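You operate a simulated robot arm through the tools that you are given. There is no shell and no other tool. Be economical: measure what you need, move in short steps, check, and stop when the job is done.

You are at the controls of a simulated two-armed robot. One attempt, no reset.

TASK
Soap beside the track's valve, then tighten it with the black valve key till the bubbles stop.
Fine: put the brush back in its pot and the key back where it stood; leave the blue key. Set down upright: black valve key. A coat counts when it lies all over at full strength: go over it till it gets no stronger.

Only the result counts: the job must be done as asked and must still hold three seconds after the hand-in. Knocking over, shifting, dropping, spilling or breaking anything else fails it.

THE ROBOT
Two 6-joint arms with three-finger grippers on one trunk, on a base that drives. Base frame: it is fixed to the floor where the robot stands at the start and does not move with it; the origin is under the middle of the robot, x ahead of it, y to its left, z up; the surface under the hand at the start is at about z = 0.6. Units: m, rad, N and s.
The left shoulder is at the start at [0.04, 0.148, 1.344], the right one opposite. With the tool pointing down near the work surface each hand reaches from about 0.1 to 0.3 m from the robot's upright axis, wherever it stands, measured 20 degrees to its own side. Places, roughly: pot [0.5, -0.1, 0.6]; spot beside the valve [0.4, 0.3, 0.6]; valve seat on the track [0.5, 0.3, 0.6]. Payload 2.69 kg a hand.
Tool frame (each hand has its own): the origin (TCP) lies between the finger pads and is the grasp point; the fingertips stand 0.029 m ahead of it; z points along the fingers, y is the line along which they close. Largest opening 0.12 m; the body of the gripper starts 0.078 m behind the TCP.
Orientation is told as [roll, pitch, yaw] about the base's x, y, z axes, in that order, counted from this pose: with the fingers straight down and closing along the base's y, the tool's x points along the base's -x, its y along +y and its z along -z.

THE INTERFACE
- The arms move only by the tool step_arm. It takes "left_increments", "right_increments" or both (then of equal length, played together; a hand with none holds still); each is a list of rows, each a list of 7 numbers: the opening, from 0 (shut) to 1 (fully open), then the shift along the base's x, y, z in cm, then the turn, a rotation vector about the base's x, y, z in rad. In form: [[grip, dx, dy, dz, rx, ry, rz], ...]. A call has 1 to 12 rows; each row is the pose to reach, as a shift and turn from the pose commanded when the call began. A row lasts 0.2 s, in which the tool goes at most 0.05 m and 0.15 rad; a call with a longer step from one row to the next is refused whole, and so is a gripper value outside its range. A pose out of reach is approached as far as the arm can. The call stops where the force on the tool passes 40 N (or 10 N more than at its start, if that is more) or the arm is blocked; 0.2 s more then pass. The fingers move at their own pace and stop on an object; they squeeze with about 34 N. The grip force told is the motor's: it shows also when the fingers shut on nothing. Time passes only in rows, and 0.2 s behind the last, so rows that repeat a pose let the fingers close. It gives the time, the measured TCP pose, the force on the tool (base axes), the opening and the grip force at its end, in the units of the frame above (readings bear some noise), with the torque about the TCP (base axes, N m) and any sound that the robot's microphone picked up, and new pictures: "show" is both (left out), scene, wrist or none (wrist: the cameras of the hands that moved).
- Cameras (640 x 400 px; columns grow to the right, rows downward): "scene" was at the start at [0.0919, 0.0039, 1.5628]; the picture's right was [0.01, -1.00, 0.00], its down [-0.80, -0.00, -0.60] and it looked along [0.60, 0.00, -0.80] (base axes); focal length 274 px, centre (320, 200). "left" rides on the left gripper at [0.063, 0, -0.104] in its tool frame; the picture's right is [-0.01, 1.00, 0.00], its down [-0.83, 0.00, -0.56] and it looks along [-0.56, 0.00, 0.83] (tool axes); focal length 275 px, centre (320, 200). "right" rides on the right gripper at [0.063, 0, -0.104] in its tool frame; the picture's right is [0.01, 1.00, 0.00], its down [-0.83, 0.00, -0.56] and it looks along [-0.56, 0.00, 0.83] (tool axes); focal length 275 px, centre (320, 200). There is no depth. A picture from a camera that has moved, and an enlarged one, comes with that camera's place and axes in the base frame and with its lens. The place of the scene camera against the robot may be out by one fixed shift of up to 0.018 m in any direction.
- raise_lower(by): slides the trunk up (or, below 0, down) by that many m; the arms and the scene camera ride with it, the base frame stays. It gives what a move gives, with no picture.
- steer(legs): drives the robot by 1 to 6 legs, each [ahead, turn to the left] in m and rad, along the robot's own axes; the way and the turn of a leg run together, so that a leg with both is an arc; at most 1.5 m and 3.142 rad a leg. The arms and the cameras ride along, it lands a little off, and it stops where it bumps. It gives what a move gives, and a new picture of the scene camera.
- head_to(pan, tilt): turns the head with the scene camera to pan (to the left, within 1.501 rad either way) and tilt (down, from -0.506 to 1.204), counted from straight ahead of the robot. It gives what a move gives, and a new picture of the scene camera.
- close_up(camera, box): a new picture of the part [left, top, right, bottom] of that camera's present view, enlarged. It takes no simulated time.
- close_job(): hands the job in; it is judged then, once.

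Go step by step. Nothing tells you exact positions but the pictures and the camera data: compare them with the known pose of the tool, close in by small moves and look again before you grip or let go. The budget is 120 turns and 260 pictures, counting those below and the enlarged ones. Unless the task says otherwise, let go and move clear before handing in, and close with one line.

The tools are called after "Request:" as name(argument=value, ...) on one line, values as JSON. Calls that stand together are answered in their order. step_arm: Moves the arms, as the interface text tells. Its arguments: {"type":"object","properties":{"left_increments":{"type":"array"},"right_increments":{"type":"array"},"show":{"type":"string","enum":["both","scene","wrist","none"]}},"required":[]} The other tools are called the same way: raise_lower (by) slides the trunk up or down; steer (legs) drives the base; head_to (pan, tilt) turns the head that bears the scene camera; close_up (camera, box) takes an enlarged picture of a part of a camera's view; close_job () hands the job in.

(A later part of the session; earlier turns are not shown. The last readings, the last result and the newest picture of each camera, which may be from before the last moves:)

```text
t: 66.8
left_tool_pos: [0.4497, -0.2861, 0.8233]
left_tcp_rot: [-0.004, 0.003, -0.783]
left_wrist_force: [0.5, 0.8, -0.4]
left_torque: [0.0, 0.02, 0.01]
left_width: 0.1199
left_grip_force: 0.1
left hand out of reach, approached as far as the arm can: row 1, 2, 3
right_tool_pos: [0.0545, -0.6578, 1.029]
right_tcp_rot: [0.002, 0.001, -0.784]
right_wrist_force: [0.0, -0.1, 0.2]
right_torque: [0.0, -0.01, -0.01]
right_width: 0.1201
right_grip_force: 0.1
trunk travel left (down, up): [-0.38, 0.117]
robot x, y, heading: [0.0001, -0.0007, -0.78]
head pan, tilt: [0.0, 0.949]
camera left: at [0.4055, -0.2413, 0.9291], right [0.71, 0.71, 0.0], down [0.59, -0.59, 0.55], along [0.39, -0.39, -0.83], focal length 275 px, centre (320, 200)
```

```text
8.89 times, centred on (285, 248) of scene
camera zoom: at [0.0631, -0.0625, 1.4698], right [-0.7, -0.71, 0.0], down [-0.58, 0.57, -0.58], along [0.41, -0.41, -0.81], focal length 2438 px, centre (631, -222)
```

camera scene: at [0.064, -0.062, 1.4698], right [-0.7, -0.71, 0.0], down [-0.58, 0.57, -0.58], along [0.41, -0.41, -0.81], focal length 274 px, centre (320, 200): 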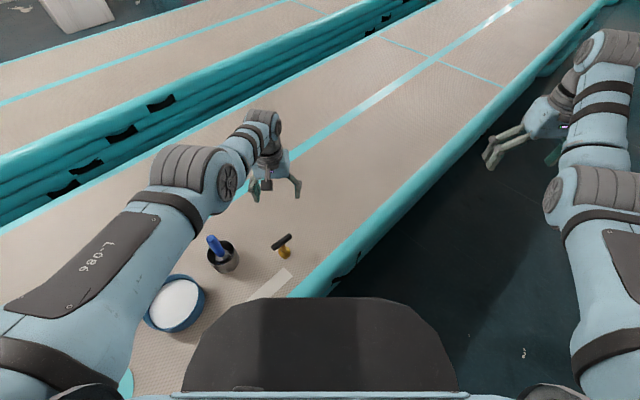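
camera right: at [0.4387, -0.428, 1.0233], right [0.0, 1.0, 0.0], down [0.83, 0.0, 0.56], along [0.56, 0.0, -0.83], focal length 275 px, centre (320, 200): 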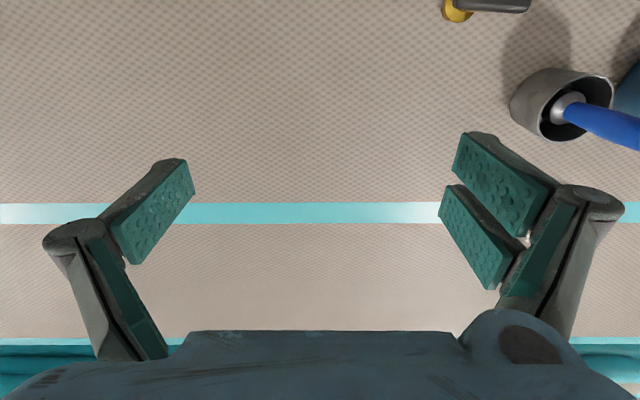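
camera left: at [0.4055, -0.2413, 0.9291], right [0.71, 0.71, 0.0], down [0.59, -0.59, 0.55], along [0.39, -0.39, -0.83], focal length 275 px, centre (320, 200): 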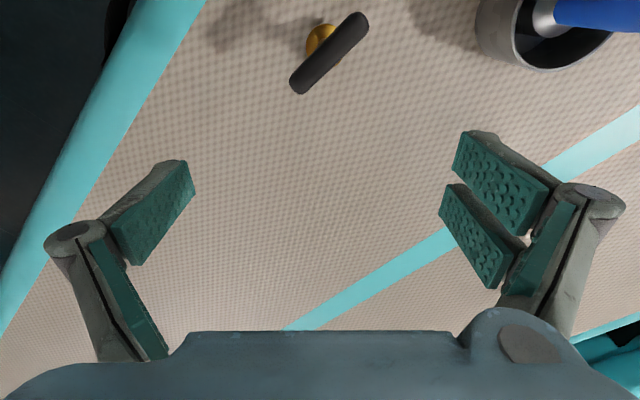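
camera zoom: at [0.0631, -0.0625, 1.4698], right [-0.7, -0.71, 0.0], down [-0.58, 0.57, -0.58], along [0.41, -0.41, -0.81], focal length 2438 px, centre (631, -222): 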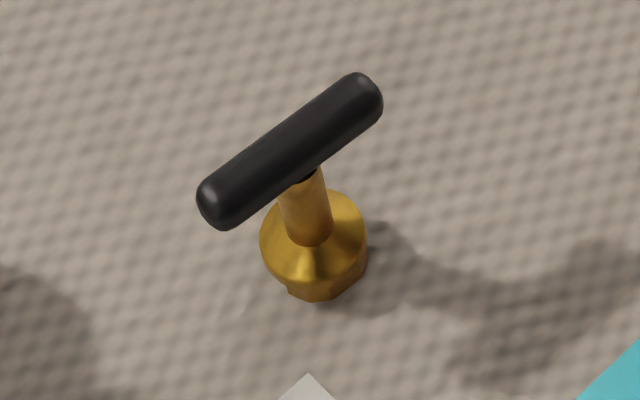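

The bar centre is at about (0.427, -0.255, 0.70) and lies along y. I'll turn the wrist counter-clockwise so the fingers close across the bar, which leaves plenty of clockwise travel for tightening.

Request:
step_arm(left_increments=[[1, 0, 0, 0, 0, 0, 0.147], [1, 0, 0, 0, 0, 0, 0.294], [1, 0, 0, 0, 0, 0, 0.441], [1, 0, 0, 0, 0, 0, 0.588], [1, 0, 0, 0, 0, 0, 0.735], [1, 0, 0, 0, 0, 0, 0.882], [1, 0, 0, 0, 0, 0, 1.029], [1, 0, 0, 0, 0, 0, 1.176]], show="none")

Request:
step_arm(left_increments=[[1, 0, 0, 0, 0, 0, 0.147], [1, 0, 0, 0, 0, 0, 0.294], [1, 0, 0, 0, 0, 0, 0.441], [1, 0, 0, 0, 0, 0, 0.588], [1, 0, 0, 0, 0, 0, 0.735], [1, 0, 0, 0, 0, 0, 0.882], [1, 0, 0, 0, 0, 0, 1.029], [1, 0, 0, 0, 0, 0, 1.176]], show="wrist")

```text
t: 68.6
left_tool_pos: [0.45, -0.2878, 0.8248]
left_tcp_rot: [-0.002, 0.0, 0.394]
left_wrist_force: [0.4, -0.6, 0.3]
left_torque: [0.0, 0.03, 0.03]
left_width: 0.1196
left_grip_force: 0.1
right_tool_pos: [0.0553, -0.6576, 1.0281]
right_tcp_rot: [0.001, 0.003, -0.785]
right_wrist_force: [0.9, -0.4, -0.2]
right_torque: [0.03, -0.02, -0.03]
right_width: 0.1198
right_grip_force: 0.1
trunk travel left (down, up): [-0.38, 0.117]
robot x, y, heading: [-0.0032, 0.0035, -0.785]
head pan, tilt: [0.0, 0.949]
```

```text
t: 70.4
left_tool_pos: [0.4499, -0.2893, 0.8249]
left_tcp_rot: [-0.003, 0.0, 1.572]
left_wrist_force: [0.7, 0.0, 1.0]
left_torque: [-0.04, -0.01, 0.01]
left_width: 0.12
left_grip_force: 0.0
right_tool_pos: [0.0547, -0.6571, 1.0288]
right_tcp_rot: [0.002, 0.002, -0.785]
right_wrist_force: [-0.2, 0.1, -0.3]
right_torque: [-0.03, 0.01, 0.0]
right_width: 0.12
right_grip_force: 0.1
trunk travel left (down, up): [-0.38, 0.117]
robot x, y, heading: [-0.0012, -0.0013, -0.78]
head pan, tilt: [0.0, 0.949]
camera left: at [0.4494, -0.3512, 0.9293], right [-1.0, 0.0, 0.0], down [0.0, 0.83, 0.56], along [0.01, 0.56, -0.83], focal length 275 px, centre (320, 200)
```

left: 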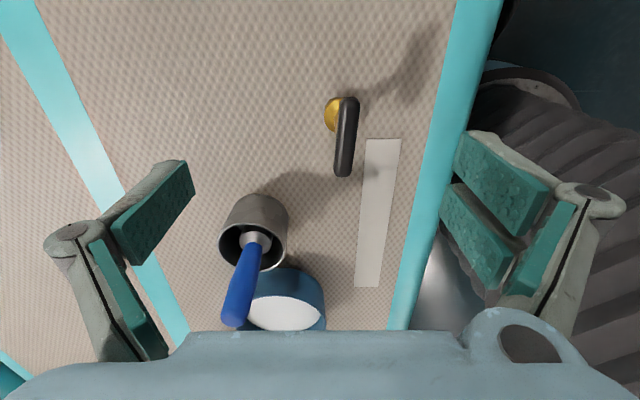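

The wrist reaches yaw +1.57. I'll centre above the key bar at the same height and check.

Request:
step_arm(left_increments=[[1, -1.0, 1.5, 0, 0, 0, 0], [1, -2.1, 3.1, 0, 0, 0, 0], [1, -2.1, 3.1, 0, 0, 0, 0]], show="wrist")

```text
t: 71.2
left_tool_pos: [0.4459, -0.2845, 0.8151]
left_tcp_rot: [-0.004, -0.001, 1.568]
left_wrist_force: [0.0, 0.0, -0.5]
left_torque: [-0.01, 0.01, 0.0]
left_width: 0.12
left_grip_force: 0.1
left hand out of reach, approached as far as the arm can: row 1, 2, 3
right_tool_pos: [0.0559, -0.6582, 1.0295]
right_tcp_rot: [0.002, 0.002, -0.784]
right_wrist_force: [-0.5, 0.3, 0.6]
right_torque: [0.01, -0.02, -0.04]
right_width: 0.1199
right_grip_force: 0.1
trunk travel left (down, up): [-0.38, 0.117]
robot x, y, heading: [0.003, 0.002, -0.779]
head pan, tilt: [0.0, 0.949]
camera left: at [0.4462, -0.3474, 0.9209], right [-1.0, 0.01, 0.0], down [0.0, 0.83, 0.56], along [0.01, 0.56, -0.83], focal length 275 px, centre (320, 200)
```

left: 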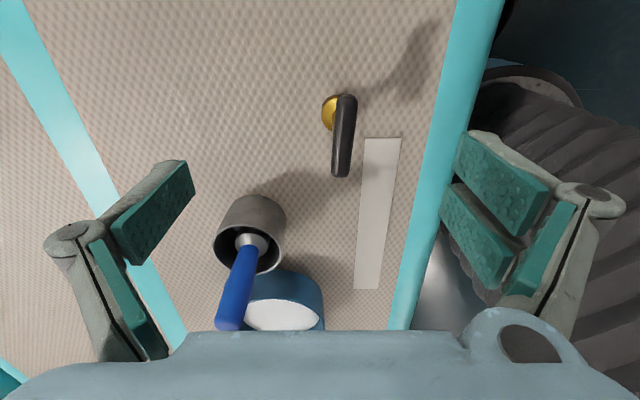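

The inward move was blocked even though similar points worked while the gripper was nearly closed. I'll try the same move with a narrower opening and a slightly raised trunk.

Request:
raise_lower(by=0.03)

Request:
step_arm(left_increments=[[0.5, 0, 0, 0, 0, 0, 0], [0.5, 0, 0, 0, 0, 0, 0], [0.5, -0.8, 1.3, -0.5, 0, 0, 0], [0.5, -1.6, 2.6, -1, 0, 0, 0]], show="scene")

```text
t: 71.9
left_tool_pos: [0.4473, -0.2849, 0.8483]
left_tcp_rot: [-0.005, -0.001, 1.569]
left_wrist_force: [0.7, -0.1, 0.9]
left_torque: [0.01, 0.01, -0.04]
left_width: 0.12
left_grip_force: 0.1
right_tool_pos: [0.0551, -0.6564, 1.0598]
right_tcp_rot: [0.001, 0.001, -0.787]
right_wrist_force: [-0.2, 0.5, -0.1]
right_torque: [0.01, -0.02, -0.02]
right_width: 0.12
right_grip_force: 0.0
trunk travel left (down, up): [-0.41, 0.087]
robot x, y, heading: [0.0005, -0.0003, -0.784]
head pan, tilt: [0.0, 0.949]
```

```text
t: 72.9
left_tool_pos: [0.4431, -0.2747, 0.8263]
left_tcp_rot: [-0.003, -0.001, 1.567]
left_wrist_force: [-0.3, 0.1, 0.2]
left_torque: [0.02, 0.0, 0.05]
left_width: 0.0599
left_grip_force: 0.1
left hand out of reach, approached as far as the arm can: row 3, 4
right_tool_pos: [0.055, -0.6571, 1.0596]
right_tcp_rot: [0.003, 0.002, -0.786]
right_wrist_force: [0.7, -0.3, 0.6]
right_torque: [-0.03, 0.0, 0.02]
right_width: 0.1203
right_grip_force: 0.1
trunk travel left (down, up): [-0.41, 0.087]
robot x, y, heading: [0.0014, 0.0019, -0.781]
head pan, tilt: [0.0, 0.949]
camera scene: at [0.0632, -0.0625, 1.5003], right [-0.7, -0.71, 0.0], down [-0.58, 0.57, -0.58], along [0.41, -0.41, -0.81], focal length 274 px, centre (320, 200)
```

scene: 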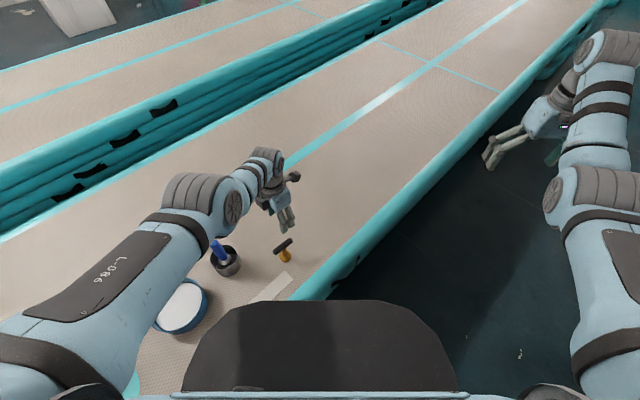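

The blocked points fit a fixed wrist radius, so to come closer in I need the arm hanging steeper. I'll raise the trunk and move the hand in and down together.

Request:
raise_lower(by=0.03)

Request:
step_arm(left_increments=[[0.5, 0, 0, -2.5, 0, 0, 0], [0.5, -0.5, 0.6, -4.5, 0, 0, 0], [0.5, -1.0, 1.2, -6.5, 0, 0, 0], [0.5, -1.4, 1.7, -7.5, 0, 0, 0], [0.5, -1.4, 1.7, -7.5, 0, 0, 0]], show="wrist")

```text
t: 73.7
left_tool_pos: [0.4436, -0.2757, 0.8582]
left_tcp_rot: [-0.001, -0.001, 1.57]
left_wrist_force: [0.1, -0.6, -0.2]
left_torque: [0.01, 0.0, 0.02]
left_width: 0.0601
left_grip_force: 0.1
right_tool_pos: [0.0548, -0.6563, 1.0904]
right_tcp_rot: [0.0, 0.001, -0.785]
right_wrist_force: [-0.4, -0.3, 0.1]
right_torque: [0.03, 0.03, 0.0]
right_width: 0.12
right_grip_force: 0.0
trunk travel left (down, up): [-0.44, 0.057]
robot x, y, heading: [-0.0014, -0.002, -0.782]
head pan, tilt: [0.0, 0.949]
```

```text
t: 74.9
left_tool_pos: [0.4212, -0.2456, 0.7916]
left_tcp_rot: [-0.003, -0.002, 1.567]
left_wrist_force: [-0.1, -0.3, 0.0]
left_torque: [0.02, 0.03, -0.02]
left_width: 0.06
left_grip_force: 0.0
left hand out of reach, approached as far as the arm can: row 1, 2, 3, 4, 5
right_tool_pos: [0.055, -0.6578, 1.0902]
right_tcp_rot: [0.001, 0.002, -0.786]
right_wrist_force: [0.3, -0.4, 0.1]
right_torque: [0.05, 0.01, 0.0]
right_width: 0.1197
right_grip_force: 0.2
trunk travel left (down, up): [-0.44, 0.057]
robot x, y, heading: [-0.0024, -0.0008, -0.784]
head pan, tilt: [0.0, 0.949]
camera left: at [0.422, -0.308, 0.8958], right [-1.0, 0.01, 0.0], down [0.0, 0.83, 0.56], along [0.01, 0.56, -0.83], focal length 275 px, centre (320, 200)
```

left: 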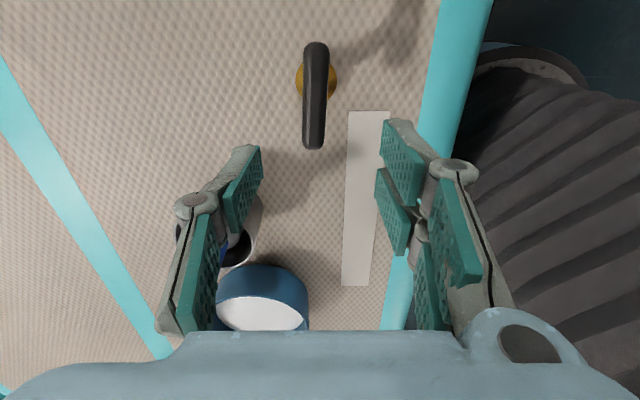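

The arm is simply near full stretch here, so I'll raise the hand relative to the trunk to bend the elbow, then centre over the bar at (0.427, -0.258).

Request:
step_arm(left_increments=[[0.5, 0, 0, 3, 0, 0, 0], [0.5, 0, 0, 6, 0, 0, 0], [0.5, 0.3, -0.6, 9, 0, 0, 0], [0.5, 0.6, -1.25, 11, 0, 0, 0], [0.5, 0.6, -1.25, 11, 0, 0, 0]], show="wrist")

```text
t: 76.1
left_tool_pos: [0.43, -0.2566, 0.8995]
left_tcp_rot: [-0.004, -0.001, 1.566]
left_wrist_force: [-0.9, -0.1, 0.6]
left_torque: [0.0, 0.03, 0.01]
left_width: 0.06
left_grip_force: 0.1
right_tool_pos: [0.0538, -0.6581, 1.0895]
right_tcp_rot: [0.0, 0.003, -0.784]
right_wrist_force: [0.2, -0.3, 0.1]
right_torque: [0.0, -0.01, -0.02]
right_width: 0.1197
right_grip_force: 0.1
trunk travel left (down, up): [-0.44, 0.057]
robot x, y, heading: [0.0005, -0.0024, -0.78]
head pan, tilt: [0.0, 0.949]
camera left: at [0.4287, -0.3199, 1.0045], right [-1.0, 0.01, 0.0], down [0.0, 0.83, 0.56], along [0.01, 0.56, -0.83], focal length 275 px, centre (320, 200)
```

left: 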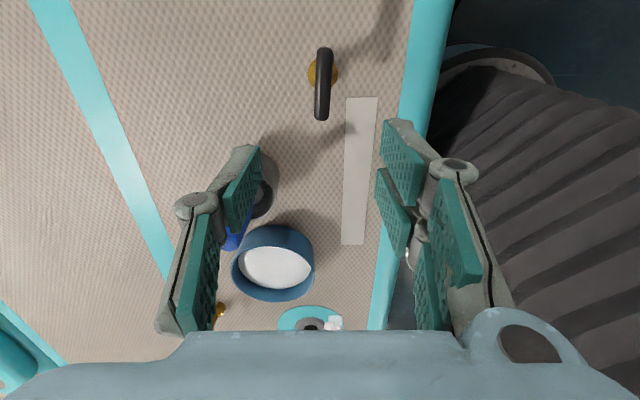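

The arm is free again and centred over the bar. I'll lower the trunk most of the way and verify.

Request:
raise_lower(by=-0.15)

Request:
close_up(camera="left", box=[180, 0, 460, 200])

```text
t: 77.8
left_tool_pos: [0.4291, -0.2568, 0.7486]
left_tcp_rot: [-0.004, -0.002, 1.57]
left_wrist_force: [0.1, 0.4, 0.0]
left_torque: [0.0, 0.0, 0.0]
left_width: 0.0599
left_grip_force: 0.0
right_tool_pos: [0.0546, -0.6565, 0.9393]
right_tcp_rot: [0.002, 0.002, -0.784]
right_wrist_force: [0.0, 0.3, 0.3]
right_torque: [0.03, -0.01, 0.0]
right_width: 0.12
right_grip_force: 0.0
trunk travel left (down, up): [-0.29, 0.207]
robot x, y, heading: [-0.002, -0.004, -0.779]
head pan, tilt: [0.0, 0.949]
```

```text
2.00 times, centred on (320, 100) of left
camera zoom: at [0.4288, -0.3199, 0.8535], right [-1.0, 0.01, 0.0], down [0.0, 0.83, 0.56], along [0.01, 0.56, -0.83], focal length 551 px, centre (320, 400)
```

zoom: 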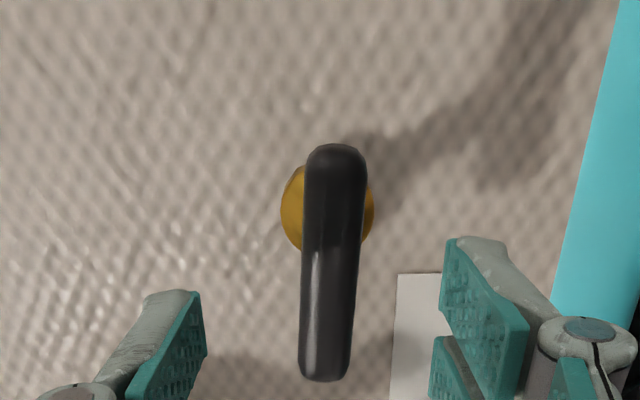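

The bar lies at z ≈ 0.69, almost exactly centred. I'll lower the rest and close on it.

Request:
raise_lower(by=-0.055)

Request:
close_up(camera="left", box=[180, 50, 460, 250])

```text
t: 78.8
left_tool_pos: [0.4283, -0.2577, 0.6939]
left_tcp_rot: [-0.004, -0.003, 1.571]
left_wrist_force: [-0.1, -0.5, 0.5]
left_torque: [-0.02, 0.01, 0.01]
left_width: 0.0598
left_grip_force: 0.0
right_tool_pos: [0.0554, -0.6567, 0.8855]
right_tcp_rot: [0.001, 0.0, -0.784]
right_wrist_force: [0.0, 0.1, -0.3]
right_torque: [0.01, -0.01, 0.01]
right_width: 0.12
right_grip_force: 0.1
trunk travel left (down, up): [-0.235, 0.262]
robot x, y, heading: [0.0027, 0.0011, -0.782]
head pan, tilt: [0.0, 0.949]
```

```text
2.00 times, centred on (320, 150) of left
camera zoom: at [0.4287, -0.3199, 0.7992], right [-1.0, 0.01, 0.0], down [0.0, 0.83, 0.56], along [0.01, 0.56, -0.83], focal length 551 px, centre (320, 300)
```

zoom: 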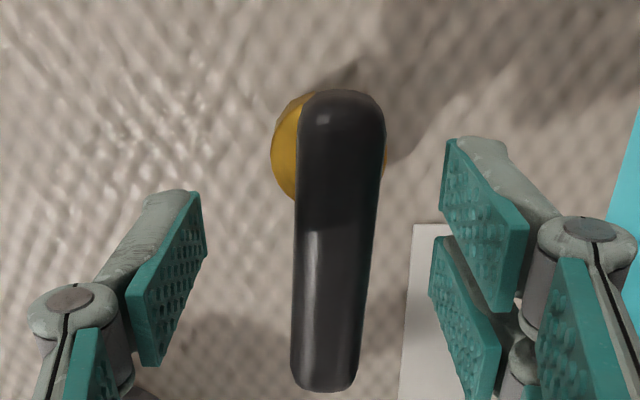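

Bar and grasp point coincide within 2 mm, with about 3° of turn between them. I'll correct that and close.

Request:
step_arm(left_increments=[[0.5, -0.2, 0, 0, 0, 0, -0.05], [0.3, -0.2, 0, 0, 0, 0, -0.05], [0, -0.2, 0, 0, 0, 0, -0.05], [0, -0.2, 0, 0, 0, 0, -0.05], [0, -0.2, 0, 0, 0, 0, -0.05]], show="both")

```text
t: 80.0
left_tool_pos: [0.4276, -0.2561, 0.6941]
left_tcp_rot: [-0.002, -0.001, 1.518]
left_wrist_force: [0.7, 0.0, 0.3]
left_torque: [-0.01, -0.1, -0.02]
left_width: 0.0174
left_grip_force: 33.8
right_tool_pos: [0.0546, -0.6579, 0.8842]
right_tcp_rot: [0.002, 0.002, -0.784]
right_wrist_force: [-1.2, -0.1, -0.1]
right_torque: [-0.01, 0.05, 0.01]
right_width: 0.1201
right_grip_force: 0.1
trunk travel left (down, up): [-0.235, 0.262]
robot x, y, heading: [0.0006, 0.0038, -0.785]
head pan, tilt: [0.0, 0.949]
camera scene: at [0.063, -0.0626, 1.3257], right [-0.7, -0.71, 0.0], down [-0.58, 0.57, -0.58], along [0.41, -0.41, -0.81], focal length 274 px, centre (320, 200)
camera left: at [0.4236, -0.3195, 0.7994], right [-1.0, 0.06, 0.0], down [0.05, 0.83, 0.56], along [0.03, 0.56, -0.83], focal length 275 px, centre (320, 200)
```

scene: 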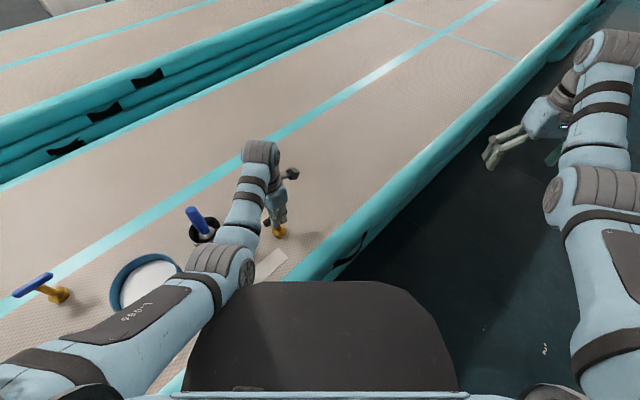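
left: 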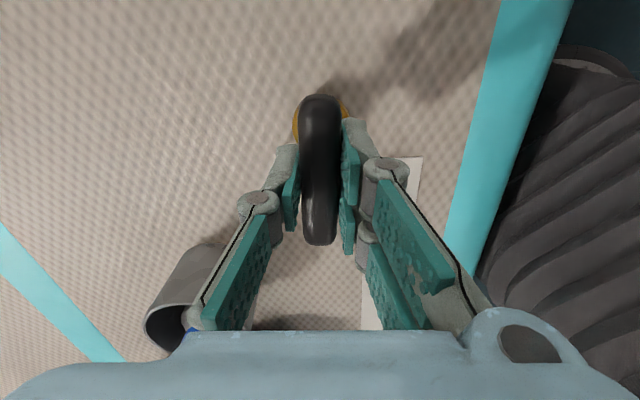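

I've got the key. I'll lift it clear and look at the socket from the scene camera.

Request:
raise_lower(by=0.19)

Request:
close_up(camera="scene", box=[230, 150, 330, 230])

Request:
close_up(camera="left", box=[220, 50, 420, 200])

```text
t: 82.1
left_tool_pos: [0.427, -0.2565, 0.8841]
left_tcp_rot: [-0.003, -0.002, 1.518]
left_wrist_force: [-0.5, 0.1, -1.7]
left_torque: [0.01, 0.0, -0.03]
left_width: 0.017
left_grip_force: 34.1
right_tool_pos: [0.0548, -0.6577, 1.0744]
right_tcp_rot: [0.001, 0.003, -0.786]
right_wrist_force: [0.1, 0.9, -0.1]
right_torque: [0.0, 0.01, 0.01]
right_width: 0.1203
right_grip_force: 0.1
trunk travel left (down, up): [-0.425, 0.072]
robot x, y, heading: [0.0021, -0.0005, -0.779]
head pan, tilt: [0.0, 0.949]
```

```text
5.00 times, centred on (280, 190) of scene
camera zoom: at [0.0632, -0.0628, 1.5156], right [-0.7, -0.71, 0.0], down [-0.58, 0.57, -0.58], along [0.41, -0.41, -0.81], focal length 1371 px, centre (520, 250)
```

zoom: 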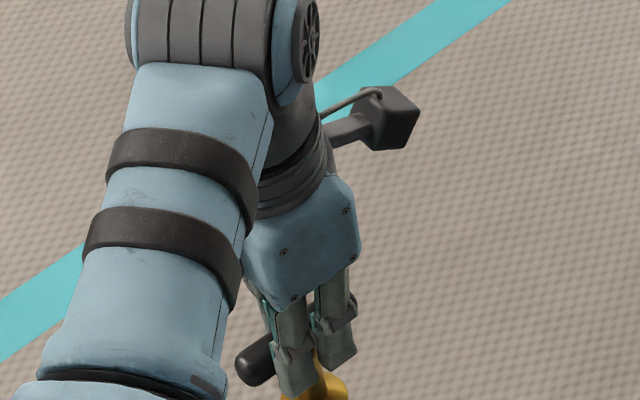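

```text
2.67 times, centred on (320, 125) of left
camera zoom: at [0.4237, -0.3196, 0.9891], right [-1.0, 0.06, 0.0], down [0.05, 0.83, 0.56], along [0.03, 0.56, -0.83], focal length 734 px, centre (320, 400)
```

zoom: 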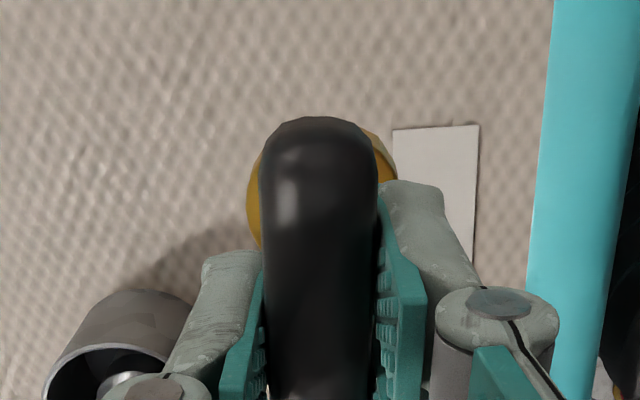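

The foot is just below that frame, so I'll zoom on it.

Request:
close_up(camera="scene", box=[268, 210, 308, 240])

Request:
close_up(camera="right", box=[0, 0, 640, 400])

```text
13.33 times, centred on (288, 225) of scene
camera zoom: at [0.0632, -0.0628, 1.5156], right [-0.7, -0.71, 0.0], down [-0.58, 0.57, -0.58], along [0.41, -0.41, -0.81], focal length 3657 px, centre (747, -133)
```

zoom: 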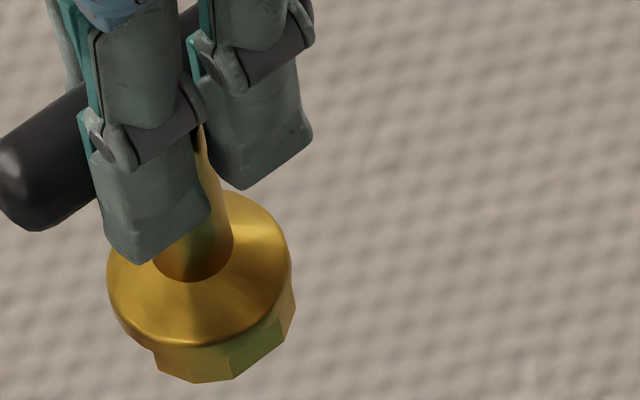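

```text
1.00 times, centred on (320, 200) of right (not enlarged: the box is as wide or as high as the picture)
camera zoom: at [0.0099, -0.6139, 1.1779], right [0.7, 0.71, 0.0], down [0.59, -0.59, 0.55], along [0.39, -0.39, -0.83], focal length 275 px, centre (320, 200)
```

zoom: 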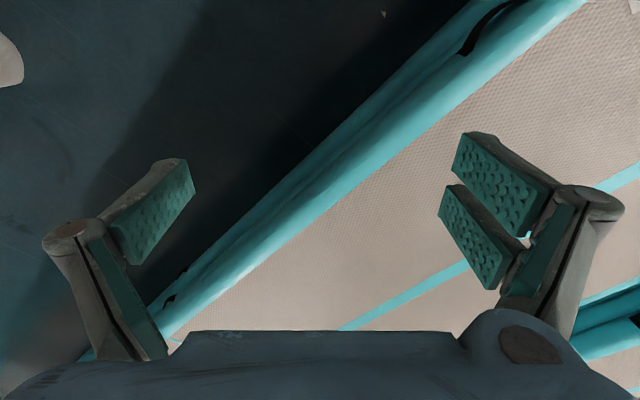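

The socket notch runs along the bar, and the valve fin lies at about 130° in the base frame. I'll swing left to the valve with the key held high.

Request:
steer(legs=[[0, 1.21]])

Request:
close_up(camera="scene", box=[240, 190, 340, 265])

Request:
step_arm(left_increments=[[0, 0, 0, 0, 0, 0, 0]], show="wrist")

```text
t: 85.5
left_tool_pos: [0.3868, 0.3128, 0.8847]
left_tcp_rot: [-0.002, -0.001, 2.741]
left_wrist_force: [0.1, -0.5, -1.8]
left_torque: [0.03, -0.01, 0.02]
left_width: 0.0172
left_grip_force: 34.1
right_tool_pos: [0.6361, -0.1735, 1.0736]
right_tcp_rot: [0.001, 0.001, 0.436]
right_wrist_force: [0.6, 0.3, 0.4]
right_torque: [0.01, 0.01, 0.01]
right_width: 0.1199
right_grip_force: 0.1
trunk travel left (down, up): [-0.425, 0.072]
robot x, y, heading: [0.0006, 0.0016, 0.439]
head pan, tilt: [0.0, 0.949]
camera scene: at [0.0818, 0.0421, 1.5155], right [0.42, -0.91, 0.0], down [-0.74, -0.35, -0.58], along [0.53, 0.25, -0.81], focal length 274 px, centre (320, 200)
```

scene: 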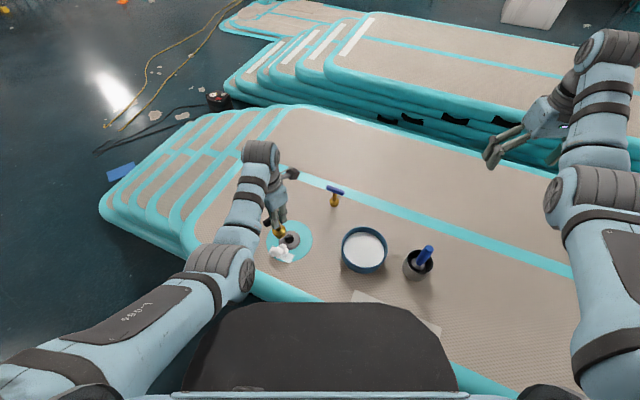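

```text
5.33 times, centred on (290, 228) of scene
camera zoom: at [0.0818, 0.0421, 1.5155], right [0.42, -0.91, 0.0], down [-0.74, -0.35, -0.58], along [0.53, 0.25, -0.81], focal length 1463 px, centre (480, 53)
```

zoom: 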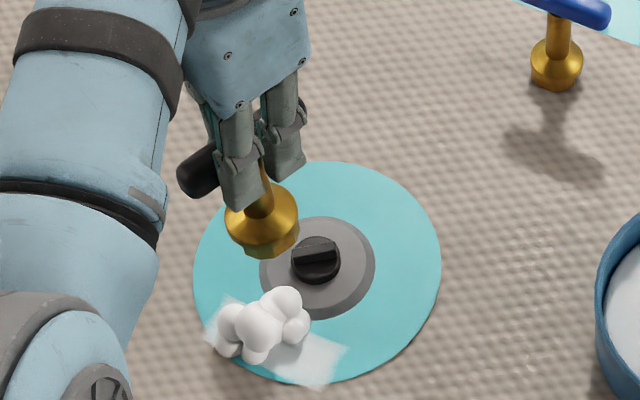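

```text
t: 85.9
left_tool_pos: [0.3866, 0.3124, 0.8845]
left_tcp_rot: [-0.003, -0.002, 2.74]
left_wrist_force: [0.0, 0.0, -1.6]
left_torque: [0.02, 0.0, 0.0]
left_width: 0.0172
left_grip_force: 33.9
right_tool_pos: [0.6374, -0.1732, 1.0745]
right_tcp_rot: [0.001, 0.003, 0.437]
right_wrist_force: [0.4, -0.4, -0.1]
right_torque: [0.01, -0.03, -0.01]
right_width: 0.1199
right_grip_force: 0.2
trunk travel left (down, up): [-0.425, 0.072]
robot x, y, heading: [0.0018, -0.0034, 0.435]
head pan, tilt: [0.0, 0.949]
camera left: at [0.4461, 0.2883, 0.989], right [-0.4, -0.92, 0.0], down [-0.76, 0.33, 0.56], along [-0.51, 0.22, -0.83], focal length 275 px, centre (320, 200)
```

left: 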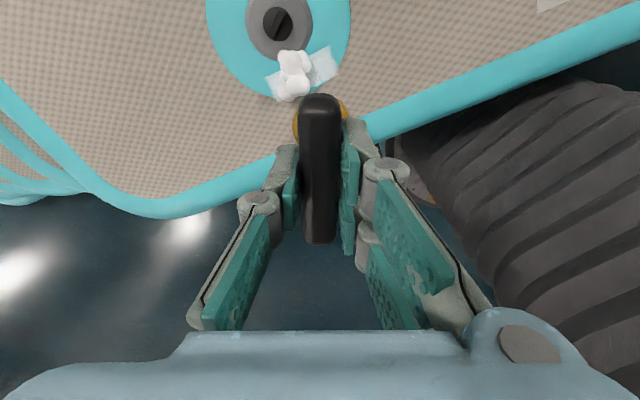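

I have a clear view of the valve, so I'll zoom in to measure its centre and fin angle.

Request:
close_up(camera="left", box=[220, 0, 340, 90])

Request:
close_up(camera="scene", box=[280, 222, 320, 252])

```text
4.44 times, centred on (280, 45) of left
camera zoom: at [0.4461, 0.2883, 0.989], right [-0.4, -0.92, 0.0], down [-0.76, 0.33, 0.56], along [-0.51, 0.22, -0.83], focal length 1224 px, centre (498, 889)
```

zoom: 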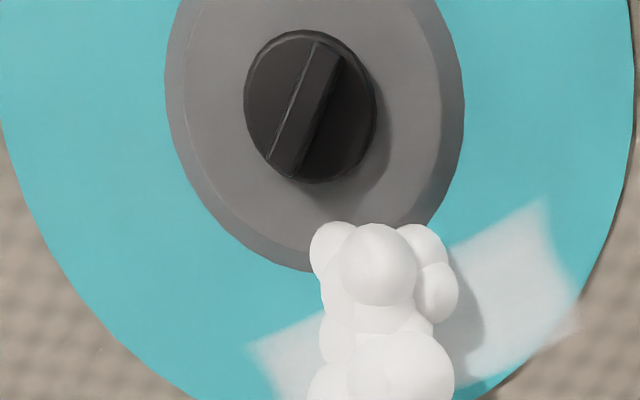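

```text
13.33 times, centred on (300, 237) of scene
camera zoom: at [0.0817, 0.0425, 1.5155], right [0.42, -0.91, 0.0], down [-0.74, -0.35, -0.58], along [0.53, 0.25, -0.81], focal length 3657 px, centre (587, -293)
```

zoom: 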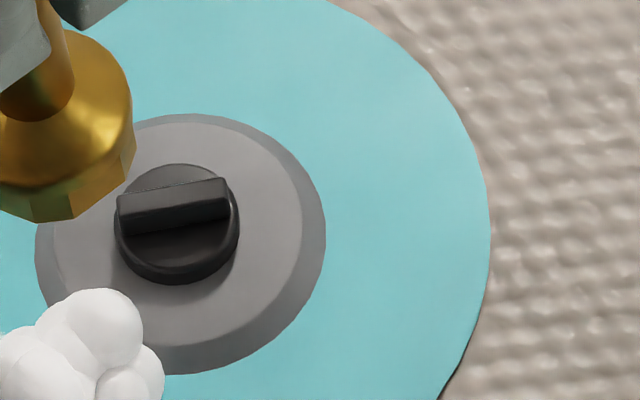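

The valve is at about (0.457, 0.335) with the fin at about 127°. It's too far for the left arm at this heading, so I'll turn back to heading 0, where it is well within reach.

Request:
steer(legs=[[0, -0.436]])

Request:
step_arm(left_increments=[[0, 0, 0, 0, 0, 0, 0]], show="none")

```text
t: 87.5
left_tool_pos: [0.4825, 0.1268, 0.884]
left_tcp_rot: [-0.001, -0.001, 2.317]
left_wrist_force: [0.3, 1.0, -0.6]
left_torque: [0.0, -0.01, 0.03]
left_width: 0.0171
left_grip_force: 34.2
right_tool_pos: [0.509, -0.4189, 1.0757]
right_tcp_rot: [0.001, 0.002, 0.012]
right_wrist_force: [0.8, -0.4, -0.2]
right_torque: [-0.04, 0.01, -0.02]
right_width: 0.1202
right_grip_force: 0.1
trunk travel left (down, up): [-0.425, 0.072]
robot x, y, heading: [0.0022, -0.0014, 0.016]
head pan, tilt: [0.0, 0.949]
camera scene: at [0.0908, 0.0056, 1.5155], right [0.02, -1.0, 0.0], down [-0.81, -0.01, -0.58], along [0.58, 0.01, -0.81], focal length 274 px, centre (320, 200)
```

scene: 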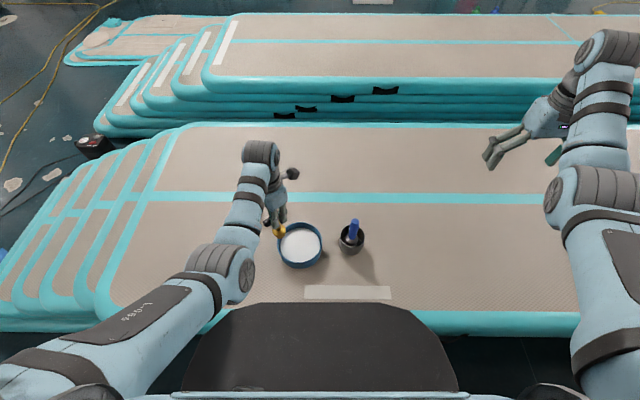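

```text
t: 88.0
left_tool_pos: [0.4821, 0.1267, 0.8846]
left_tcp_rot: [0.0, -0.003, 2.315]
left_wrist_force: [-0.1, -0.2, -1.8]
left_torque: [-0.01, -0.01, -0.01]
left_width: 0.0172
left_grip_force: 34.7
right_tool_pos: [0.5089, -0.42, 1.0752]
right_tcp_rot: [0.002, 0.003, 0.01]
right_wrist_force: [0.6, 0.2, 0.8]
right_torque: [-0.03, -0.03, -0.01]
right_width: 0.1197
right_grip_force: 0.1
trunk travel left (down, up): [-0.425, 0.072]
robot x, y, heading: [-0.0036, 0.0002, 0.02]
head pan, tilt: [0.0, 0.949]
```

Now I'll move the key over the valve and match the fin angle.

Request:
step_arm(left_increments=[[0, -0.4, 3.5, 0, 0, 0, -0.02], [0, -0.8, 7, 0, 0, 0, -0.04], [0, -1.2, 10.5, 0, 0, 0, -0.06], [0, -1.6, 14, 0, 0, 0, -0.08], [0, -2.1, 17.5, 0, 0, 0, -0.1], [0, -2.5, 20.8, 0, 0, 0, -0.104], [0, -2.5, 20.8, 0, 0, 0, -0.104]], show="both")

Request:
close_up(camera="scene", box=[190, 200, 290, 275])

```text
t: 89.5
left_tool_pos: [0.4556, 0.3343, 0.8835]
left_tcp_rot: [-0.001, -0.002, 2.214]
left_wrist_force: [0.3, -0.2, -1.2]
left_torque: [0.0, -0.01, 0.01]
left_width: 0.0172
left_grip_force: 33.8
right_tool_pos: [0.509, -0.4192, 1.0748]
right_tcp_rot: [0.002, 0.003, 0.012]
right_wrist_force: [-0.3, -0.4, -0.4]
right_torque: [0.0, 0.01, 0.02]
right_width: 0.1201
right_grip_force: 0.1
trunk travel left (down, up): [-0.425, 0.072]
robot x, y, heading: [0.0015, -0.0025, 0.017]
head pan, tilt: [0.0, 0.949]
camera scene: at [0.0906, 0.0042, 1.5155], right [0.02, -1.0, 0.0], down [-0.81, -0.01, -0.58], along [0.58, 0.01, -0.81], focal length 274 px, centre (320, 200)
camera left: at [0.4935, 0.2845, 0.9881], right [-0.8, -0.59, 0.0], down [-0.49, 0.67, 0.56], along [-0.33, 0.45, -0.83], focal length 275 px, centre (320, 200)
```

scene: 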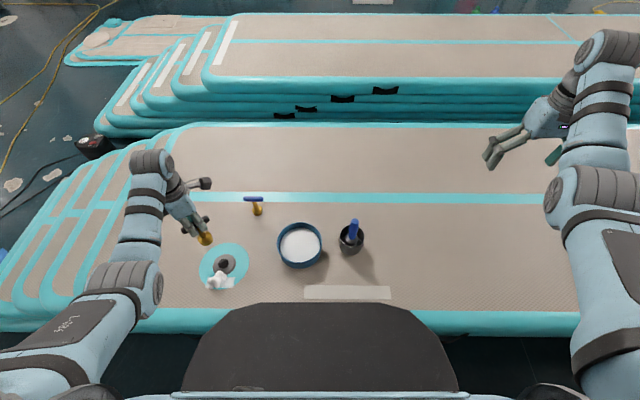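
left: 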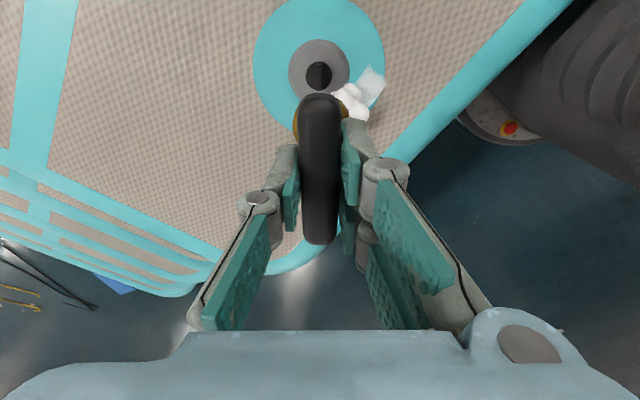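

```text
5.33 times, centred on (240, 238) of scene
camera zoom: at [0.0906, 0.0042, 1.5155], right [0.02, -1.0, 0.0], down [-0.81, -0.01, -0.58], along [0.58, 0.01, -0.81], focal length 1463 px, centre (747, 0)
```

zoom: 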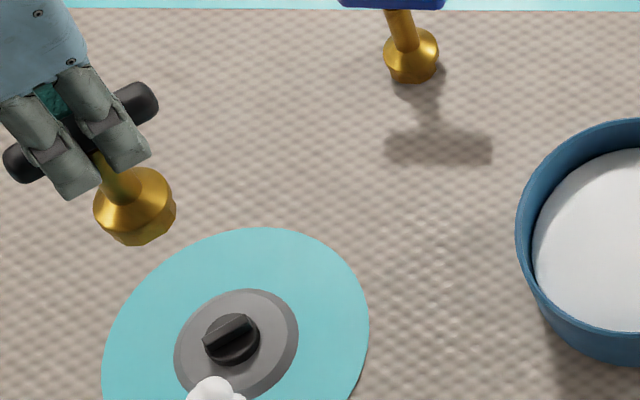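

The valve knob projects right under the grasp point. I'll check the fin alignment close up.

Request:
close_up(camera="left", box=[270, 30, 370, 105])

Request:
raise_lower(by=-0.1)

Request:
close_up(camera="left", box=[240, 0, 400, 120])

Request:
close_up(camera="scene", box=[180, 170, 280, 245])

```text
5.33 times, centred on (320, 68) of left
camera zoom: at [0.4935, 0.2845, 0.9881], right [-0.8, -0.59, 0.0], down [-0.49, 0.67, 0.56], along [-0.33, 0.45, -0.83], focal length 1468 px, centre (320, 907)
```

zoom: 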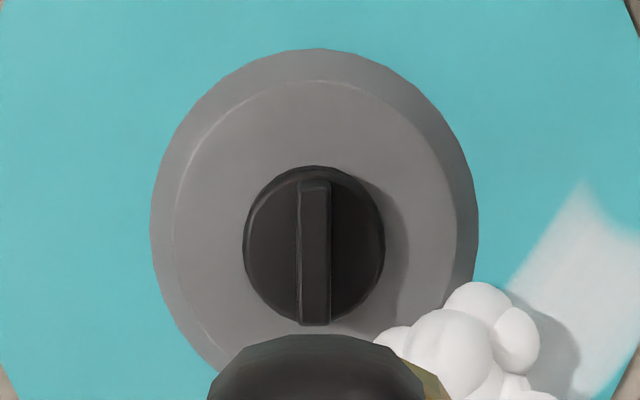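

```text
t: 90.9
left_tool_pos: [0.4558, 0.3341, 0.7821]
left_tcp_rot: [-0.003, -0.001, 2.213]
left_wrist_force: [-0.5, 0.1, -1.1]
left_torque: [-0.02, -0.01, -0.01]
left_width: 0.0171
left_grip_force: 33.7
right_tool_pos: [0.5087, -0.4201, 0.9741]
right_tcp_rot: [0.001, 0.002, 0.012]
right_wrist_force: [0.4, -1.0, 0.4]
right_torque: [-0.01, -0.01, -0.01]
right_width: 0.1198
right_grip_force: 0.1
trunk travel left (down, up): [-0.325, 0.172]
robot x, y, heading: [0.0013, -0.0017, 0.016]
head pan, tilt: [0.0, 0.949]
```

```text
3.33 times, centred on (320, 60) of left
camera zoom: at [0.4935, 0.2843, 0.8871], right [-0.8, -0.59, 0.0], down [-0.5, 0.67, 0.56], along [-0.33, 0.45, -0.83], focal length 918 px, centre (320, 667)
```

zoom: 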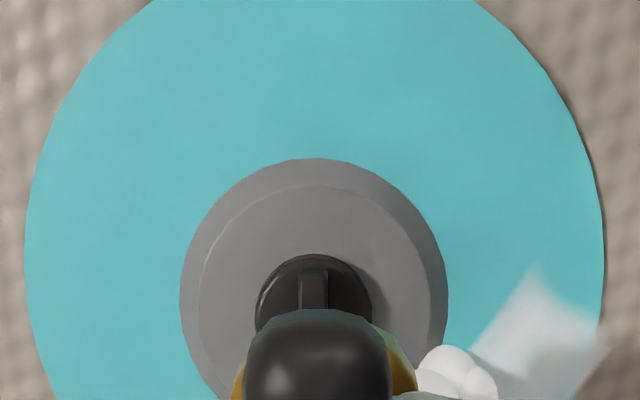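

```text
5.33 times, centred on (230, 208) of scene
camera zoom: at [0.0904, 0.0045, 1.4146], right [0.02, -1.0, 0.0], down [-0.81, -0.01, -0.58], along [0.58, 0.01, -0.81], focal length 1463 px, centre (800, 160)
```

zoom: 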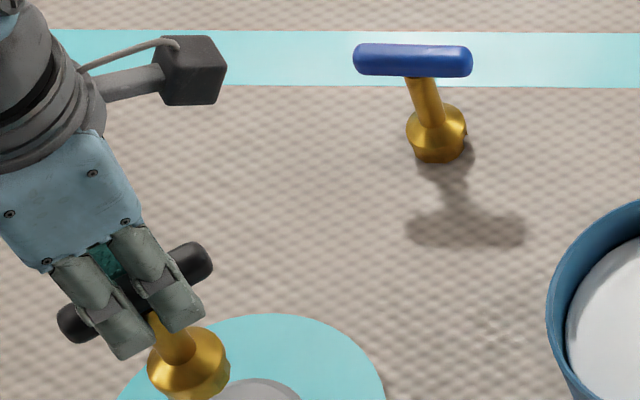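

The fin is parallel to the key's bar and within about 2 mm laterally. I'll correct that, come down to just above the knob, then push gently.

Request:
step_arm(left_increments=[[0, 0.18, 0.13, 0, 0, 0, 0]], show="none")

Request:
raise_lower(by=-0.04)

Request:
step_arm(left_increments=[[0, 0, 0, -0.5, 0, 0, 0], [0, 0, 0, -1, 0, 0, 0], [0, 0, 0, -1.4, 0, 0, 0], [0, 0, 0, -1.8, 0, 0, 0]], show="none")

Request:
close_up(camera="scene", box=[180, 170, 280, 245])

```text
t: 91.3
left_tool_pos: [0.4555, 0.3358, 0.7823]
left_tcp_rot: [-0.002, -0.003, 2.215]
left_wrist_force: [0.4, -0.2, -1.2]
left_torque: [0.0, -0.01, 0.02]
left_width: 0.0173
left_grip_force: 33.9
right_tool_pos: [0.5093, -0.4184, 0.9737]
right_tcp_rot: [0.001, 0.003, 0.011]
right_wrist_force: [0.8, 0.6, -0.6]
right_torque: [-0.02, 0.01, -0.03]
right_width: 0.12
right_grip_force: 0.0
trunk travel left (down, up): [-0.325, 0.172]
robot x, y, heading: [0.0032, -0.0017, 0.017]
head pan, tilt: [0.0, 0.949]
```

```text
t: 92.1
left_tool_pos: [0.457, 0.3362, 0.7429]
left_tcp_rot: [0.0, -0.002, 2.215]
left_wrist_force: [-0.6, 0.5, -2.0]
left_torque: [0.0, 0.01, 0.02]
left_width: 0.017
left_grip_force: 34.6
right_tool_pos: [0.5081, -0.4203, 0.9352]
right_tcp_rot: [0.003, 0.004, 0.011]
right_wrist_force: [-1.3, 0.7, 0.2]
right_torque: [0.0, -0.02, -0.01]
right_width: 0.1201
right_grip_force: 0.1
trunk travel left (down, up): [-0.285, 0.212]
robot x, y, heading: [-0.0012, -0.0021, 0.02]
head pan, tilt: [0.0, 0.949]
```

```text
t: 93.1
left_tool_pos: [0.4576, 0.3369, 0.7239]
left_tcp_rot: [-0.003, -0.001, 2.212]
left_wrist_force: [0.3, -0.1, -1.5]
left_torque: [0.01, 0.03, 0.04]
left_width: 0.0169
left_grip_force: 34.3
right_tool_pos: [0.5093, -0.4189, 0.9332]
right_tcp_rot: [0.002, 0.004, 0.013]
right_wrist_force: [-0.6, 0.4, 0.0]
right_torque: [0.01, 0.02, 0.0]
right_width: 0.12
right_grip_force: 0.1
trunk travel left (down, up): [-0.285, 0.212]
robot x, y, heading: [-0.0036, -0.0004, 0.018]
head pan, tilt: [0.0, 0.949]
```

```text
5.33 times, centred on (230, 208) of scene
camera zoom: at [0.0905, 0.0047, 1.3751], right [0.02, -1.0, 0.0], down [-0.81, -0.01, -0.58], along [0.58, 0.01, -0.81], focal length 1463 px, centre (800, 160)
```

zoom: 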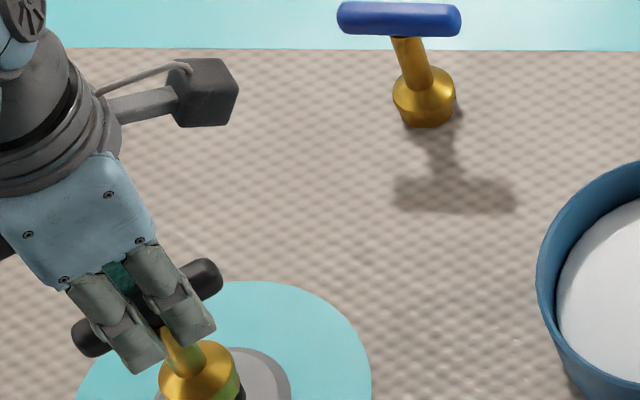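

No contact yet at z 0.724. I'll continue down in small steps.

Request:
step_arm(left_increments=[[0, 0, 0, -0.4, 0, 0, 0], [0, 0, 0, -0.8, 0, 0, 0], [0, 0, 0, -1.2, 0, 0, 0], [0, 0, 0, -1.2, 0, 0, 0]], show="none")

Request:
close_up(camera="scene", box=[180, 190, 260, 250])

Request:
close_up(camera="left", box=[240, 0, 400, 120])

```text
t: 94.1
left_tool_pos: [0.457, 0.3363, 0.7123]
left_tcp_rot: [0.0, -0.001, 2.213]
left_wrist_force: [-0.7, 0.1, -0.7]
left_torque: [0.04, 0.01, 0.0]
left_width: 0.0168
left_grip_force: 34.3
right_tool_pos: [0.5088, -0.4202, 0.9347]
right_tcp_rot: [0.002, 0.004, 0.012]
right_wrist_force: [0.4, -0.2, -0.2]
right_torque: [-0.02, 0.02, 0.01]
right_width: 0.12
right_grip_force: 0.1
trunk travel left (down, up): [-0.285, 0.212]
robot x, y, heading: [0.0023, 0.0002, 0.012]
head pan, tilt: [0.0, 0.949]
```

```text
6.67 times, centred on (220, 220) of scene
camera zoom: at [0.0904, 0.0046, 1.3751], right [0.02, -1.0, 0.0], down [-0.81, -0.01, -0.58], along [0.58, 0.01, -0.81], focal length 1828 px, centre (987, 67)
```

zoom: 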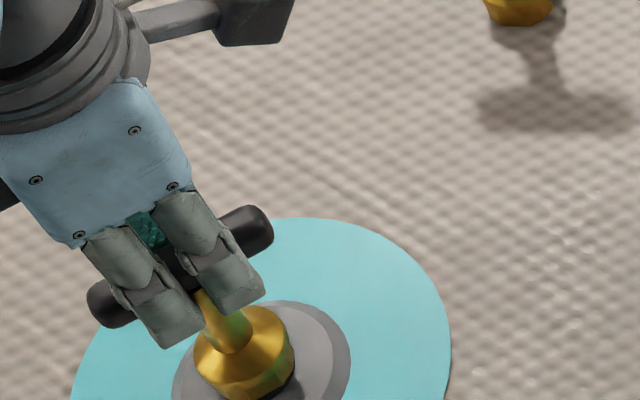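

```text
3.33 times, centred on (320, 60) of left
camera zoom: at [0.4949, 0.2856, 0.8176], right [-0.8, -0.59, 0.0], down [-0.49, 0.67, 0.56], along [-0.33, 0.45, -0.83], focal length 918 px, centre (320, 667)
```

zoom: 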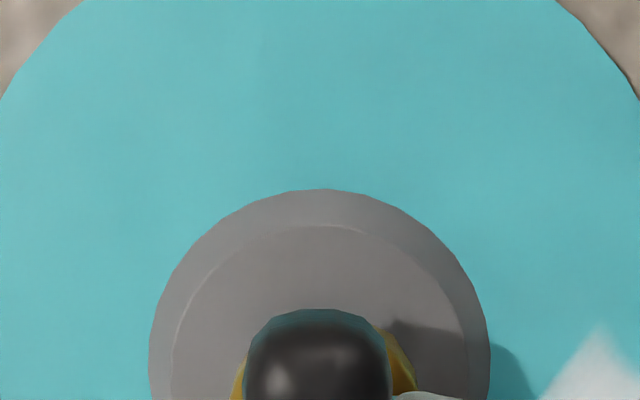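

It's aligned with the plate and sliding down over the knob without resistance. I'll continue to contact.

Request:
step_arm(left_increments=[[0, 0, 0, -0.3, 0, 0, 0], [0, 0, 0, -0.6, 0, 0, 0], [0, 0, 0, -0.9, 0, 0, 0], [0, 0, 0, -1.2, 0, 0, 0]], show="none")

Request:
close_up(camera="scene", box=[190, 210, 250, 255])

```text
t: 95.1
left_tool_pos: [0.4563, 0.3362, 0.7042]
left_tcp_rot: [-0.009, 0.0, 2.214]
left_wrist_force: [2.3, 3.1, 31.0]
left_torque: [0.2, -0.27, 0.01]
left_width: 0.0171
left_grip_force: 33.9
right_tool_pos: [0.5063, -0.4214, 0.9348]
right_tcp_rot: [0.003, 0.0, 0.013]
right_wrist_force: [0.9, -0.1, -0.7]
right_torque: [0.01, 0.02, 0.02]
right_width: 0.1199
right_grip_force: 0.1
trunk travel left (down, up): [-0.285, 0.212]
robot x, y, heading: [0.0025, -0.0043, 0.02]
head pan, tilt: [0.0, 0.949]
```

```text
8.89 times, centred on (220, 232) of scene
camera zoom: at [0.0864, 0.0018, 1.3755], right [0.02, -1.0, 0.0], down [-0.81, -0.01, -0.58], along [0.58, 0.01, -0.81], focal length 2438 px, centre (1209, -89)
```

zoom: 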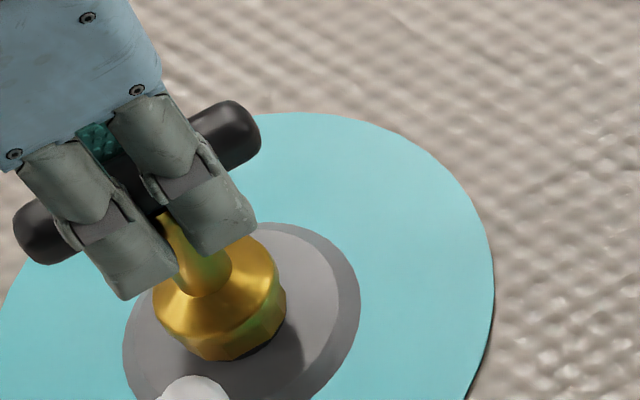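

The key is seated at z ≈ 0.705. I'll ease the push and start turning clockwise while watching the torque.

Request:
step_arm(left_increments=[[0, 0, 0, 0.5, 0, 0, -0.03], [0, 0, 0, 0.5, 0, 0, -0.1], [0, 0, 0, 0.5, 0, 0, -0.2], [0, 0, 0, 0.5, 0, 0, -0.3], [0, 0, 0, 0.5, 0, 0, -0.4]], show="none")

Request:
close_up(camera="scene", box=[190, 210, 250, 255])

Request:
close_up(camera="left", box=[220, 0, 460, 180])

```text
t: 96.3
left_tool_pos: [0.4575, 0.3363, 0.705]
left_tcp_rot: [-0.001, -0.003, 1.809]
left_wrist_force: [3.2, 0.3, -2.3]
left_torque: [0.06, -0.33, 0.02]
left_width: 0.017
left_grip_force: 33.9
right_tool_pos: [0.509, -0.4184, 0.9334]
right_tcp_rot: [0.001, 0.003, 0.013]
right_wrist_force: [-0.1, -0.4, -0.6]
right_torque: [0.0, -0.01, 0.0]
right_width: 0.12
right_grip_force: 0.0
trunk travel left (down, up): [-0.285, 0.212]
robot x, y, heading: [0.0002, 0.0001, 0.017]
head pan, tilt: [0.0, 0.949]
```

```text
8.89 times, centred on (220, 232) of scene
camera zoom: at [0.0912, 0.0049, 1.375], right [0.02, -1.0, 0.0], down [-0.81, -0.01, -0.58], along [0.58, 0.01, -0.81], focal length 2438 px, centre (1209, -89)
```

zoom: 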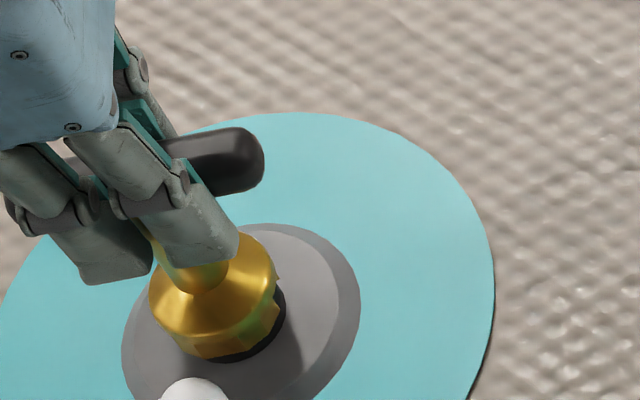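

```text
2.22 times, centred on (340, 90) of left
camera zoom: at [0.4721, 0.275, 0.8105], right [-0.97, -0.23, 0.0], down [-0.19, 0.81, 0.56], along [-0.13, 0.54, -0.83], focal length 612 px, centre (276, 444)
```

zoom: 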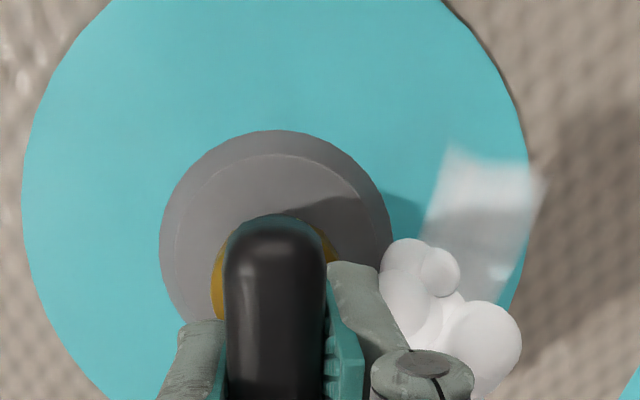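

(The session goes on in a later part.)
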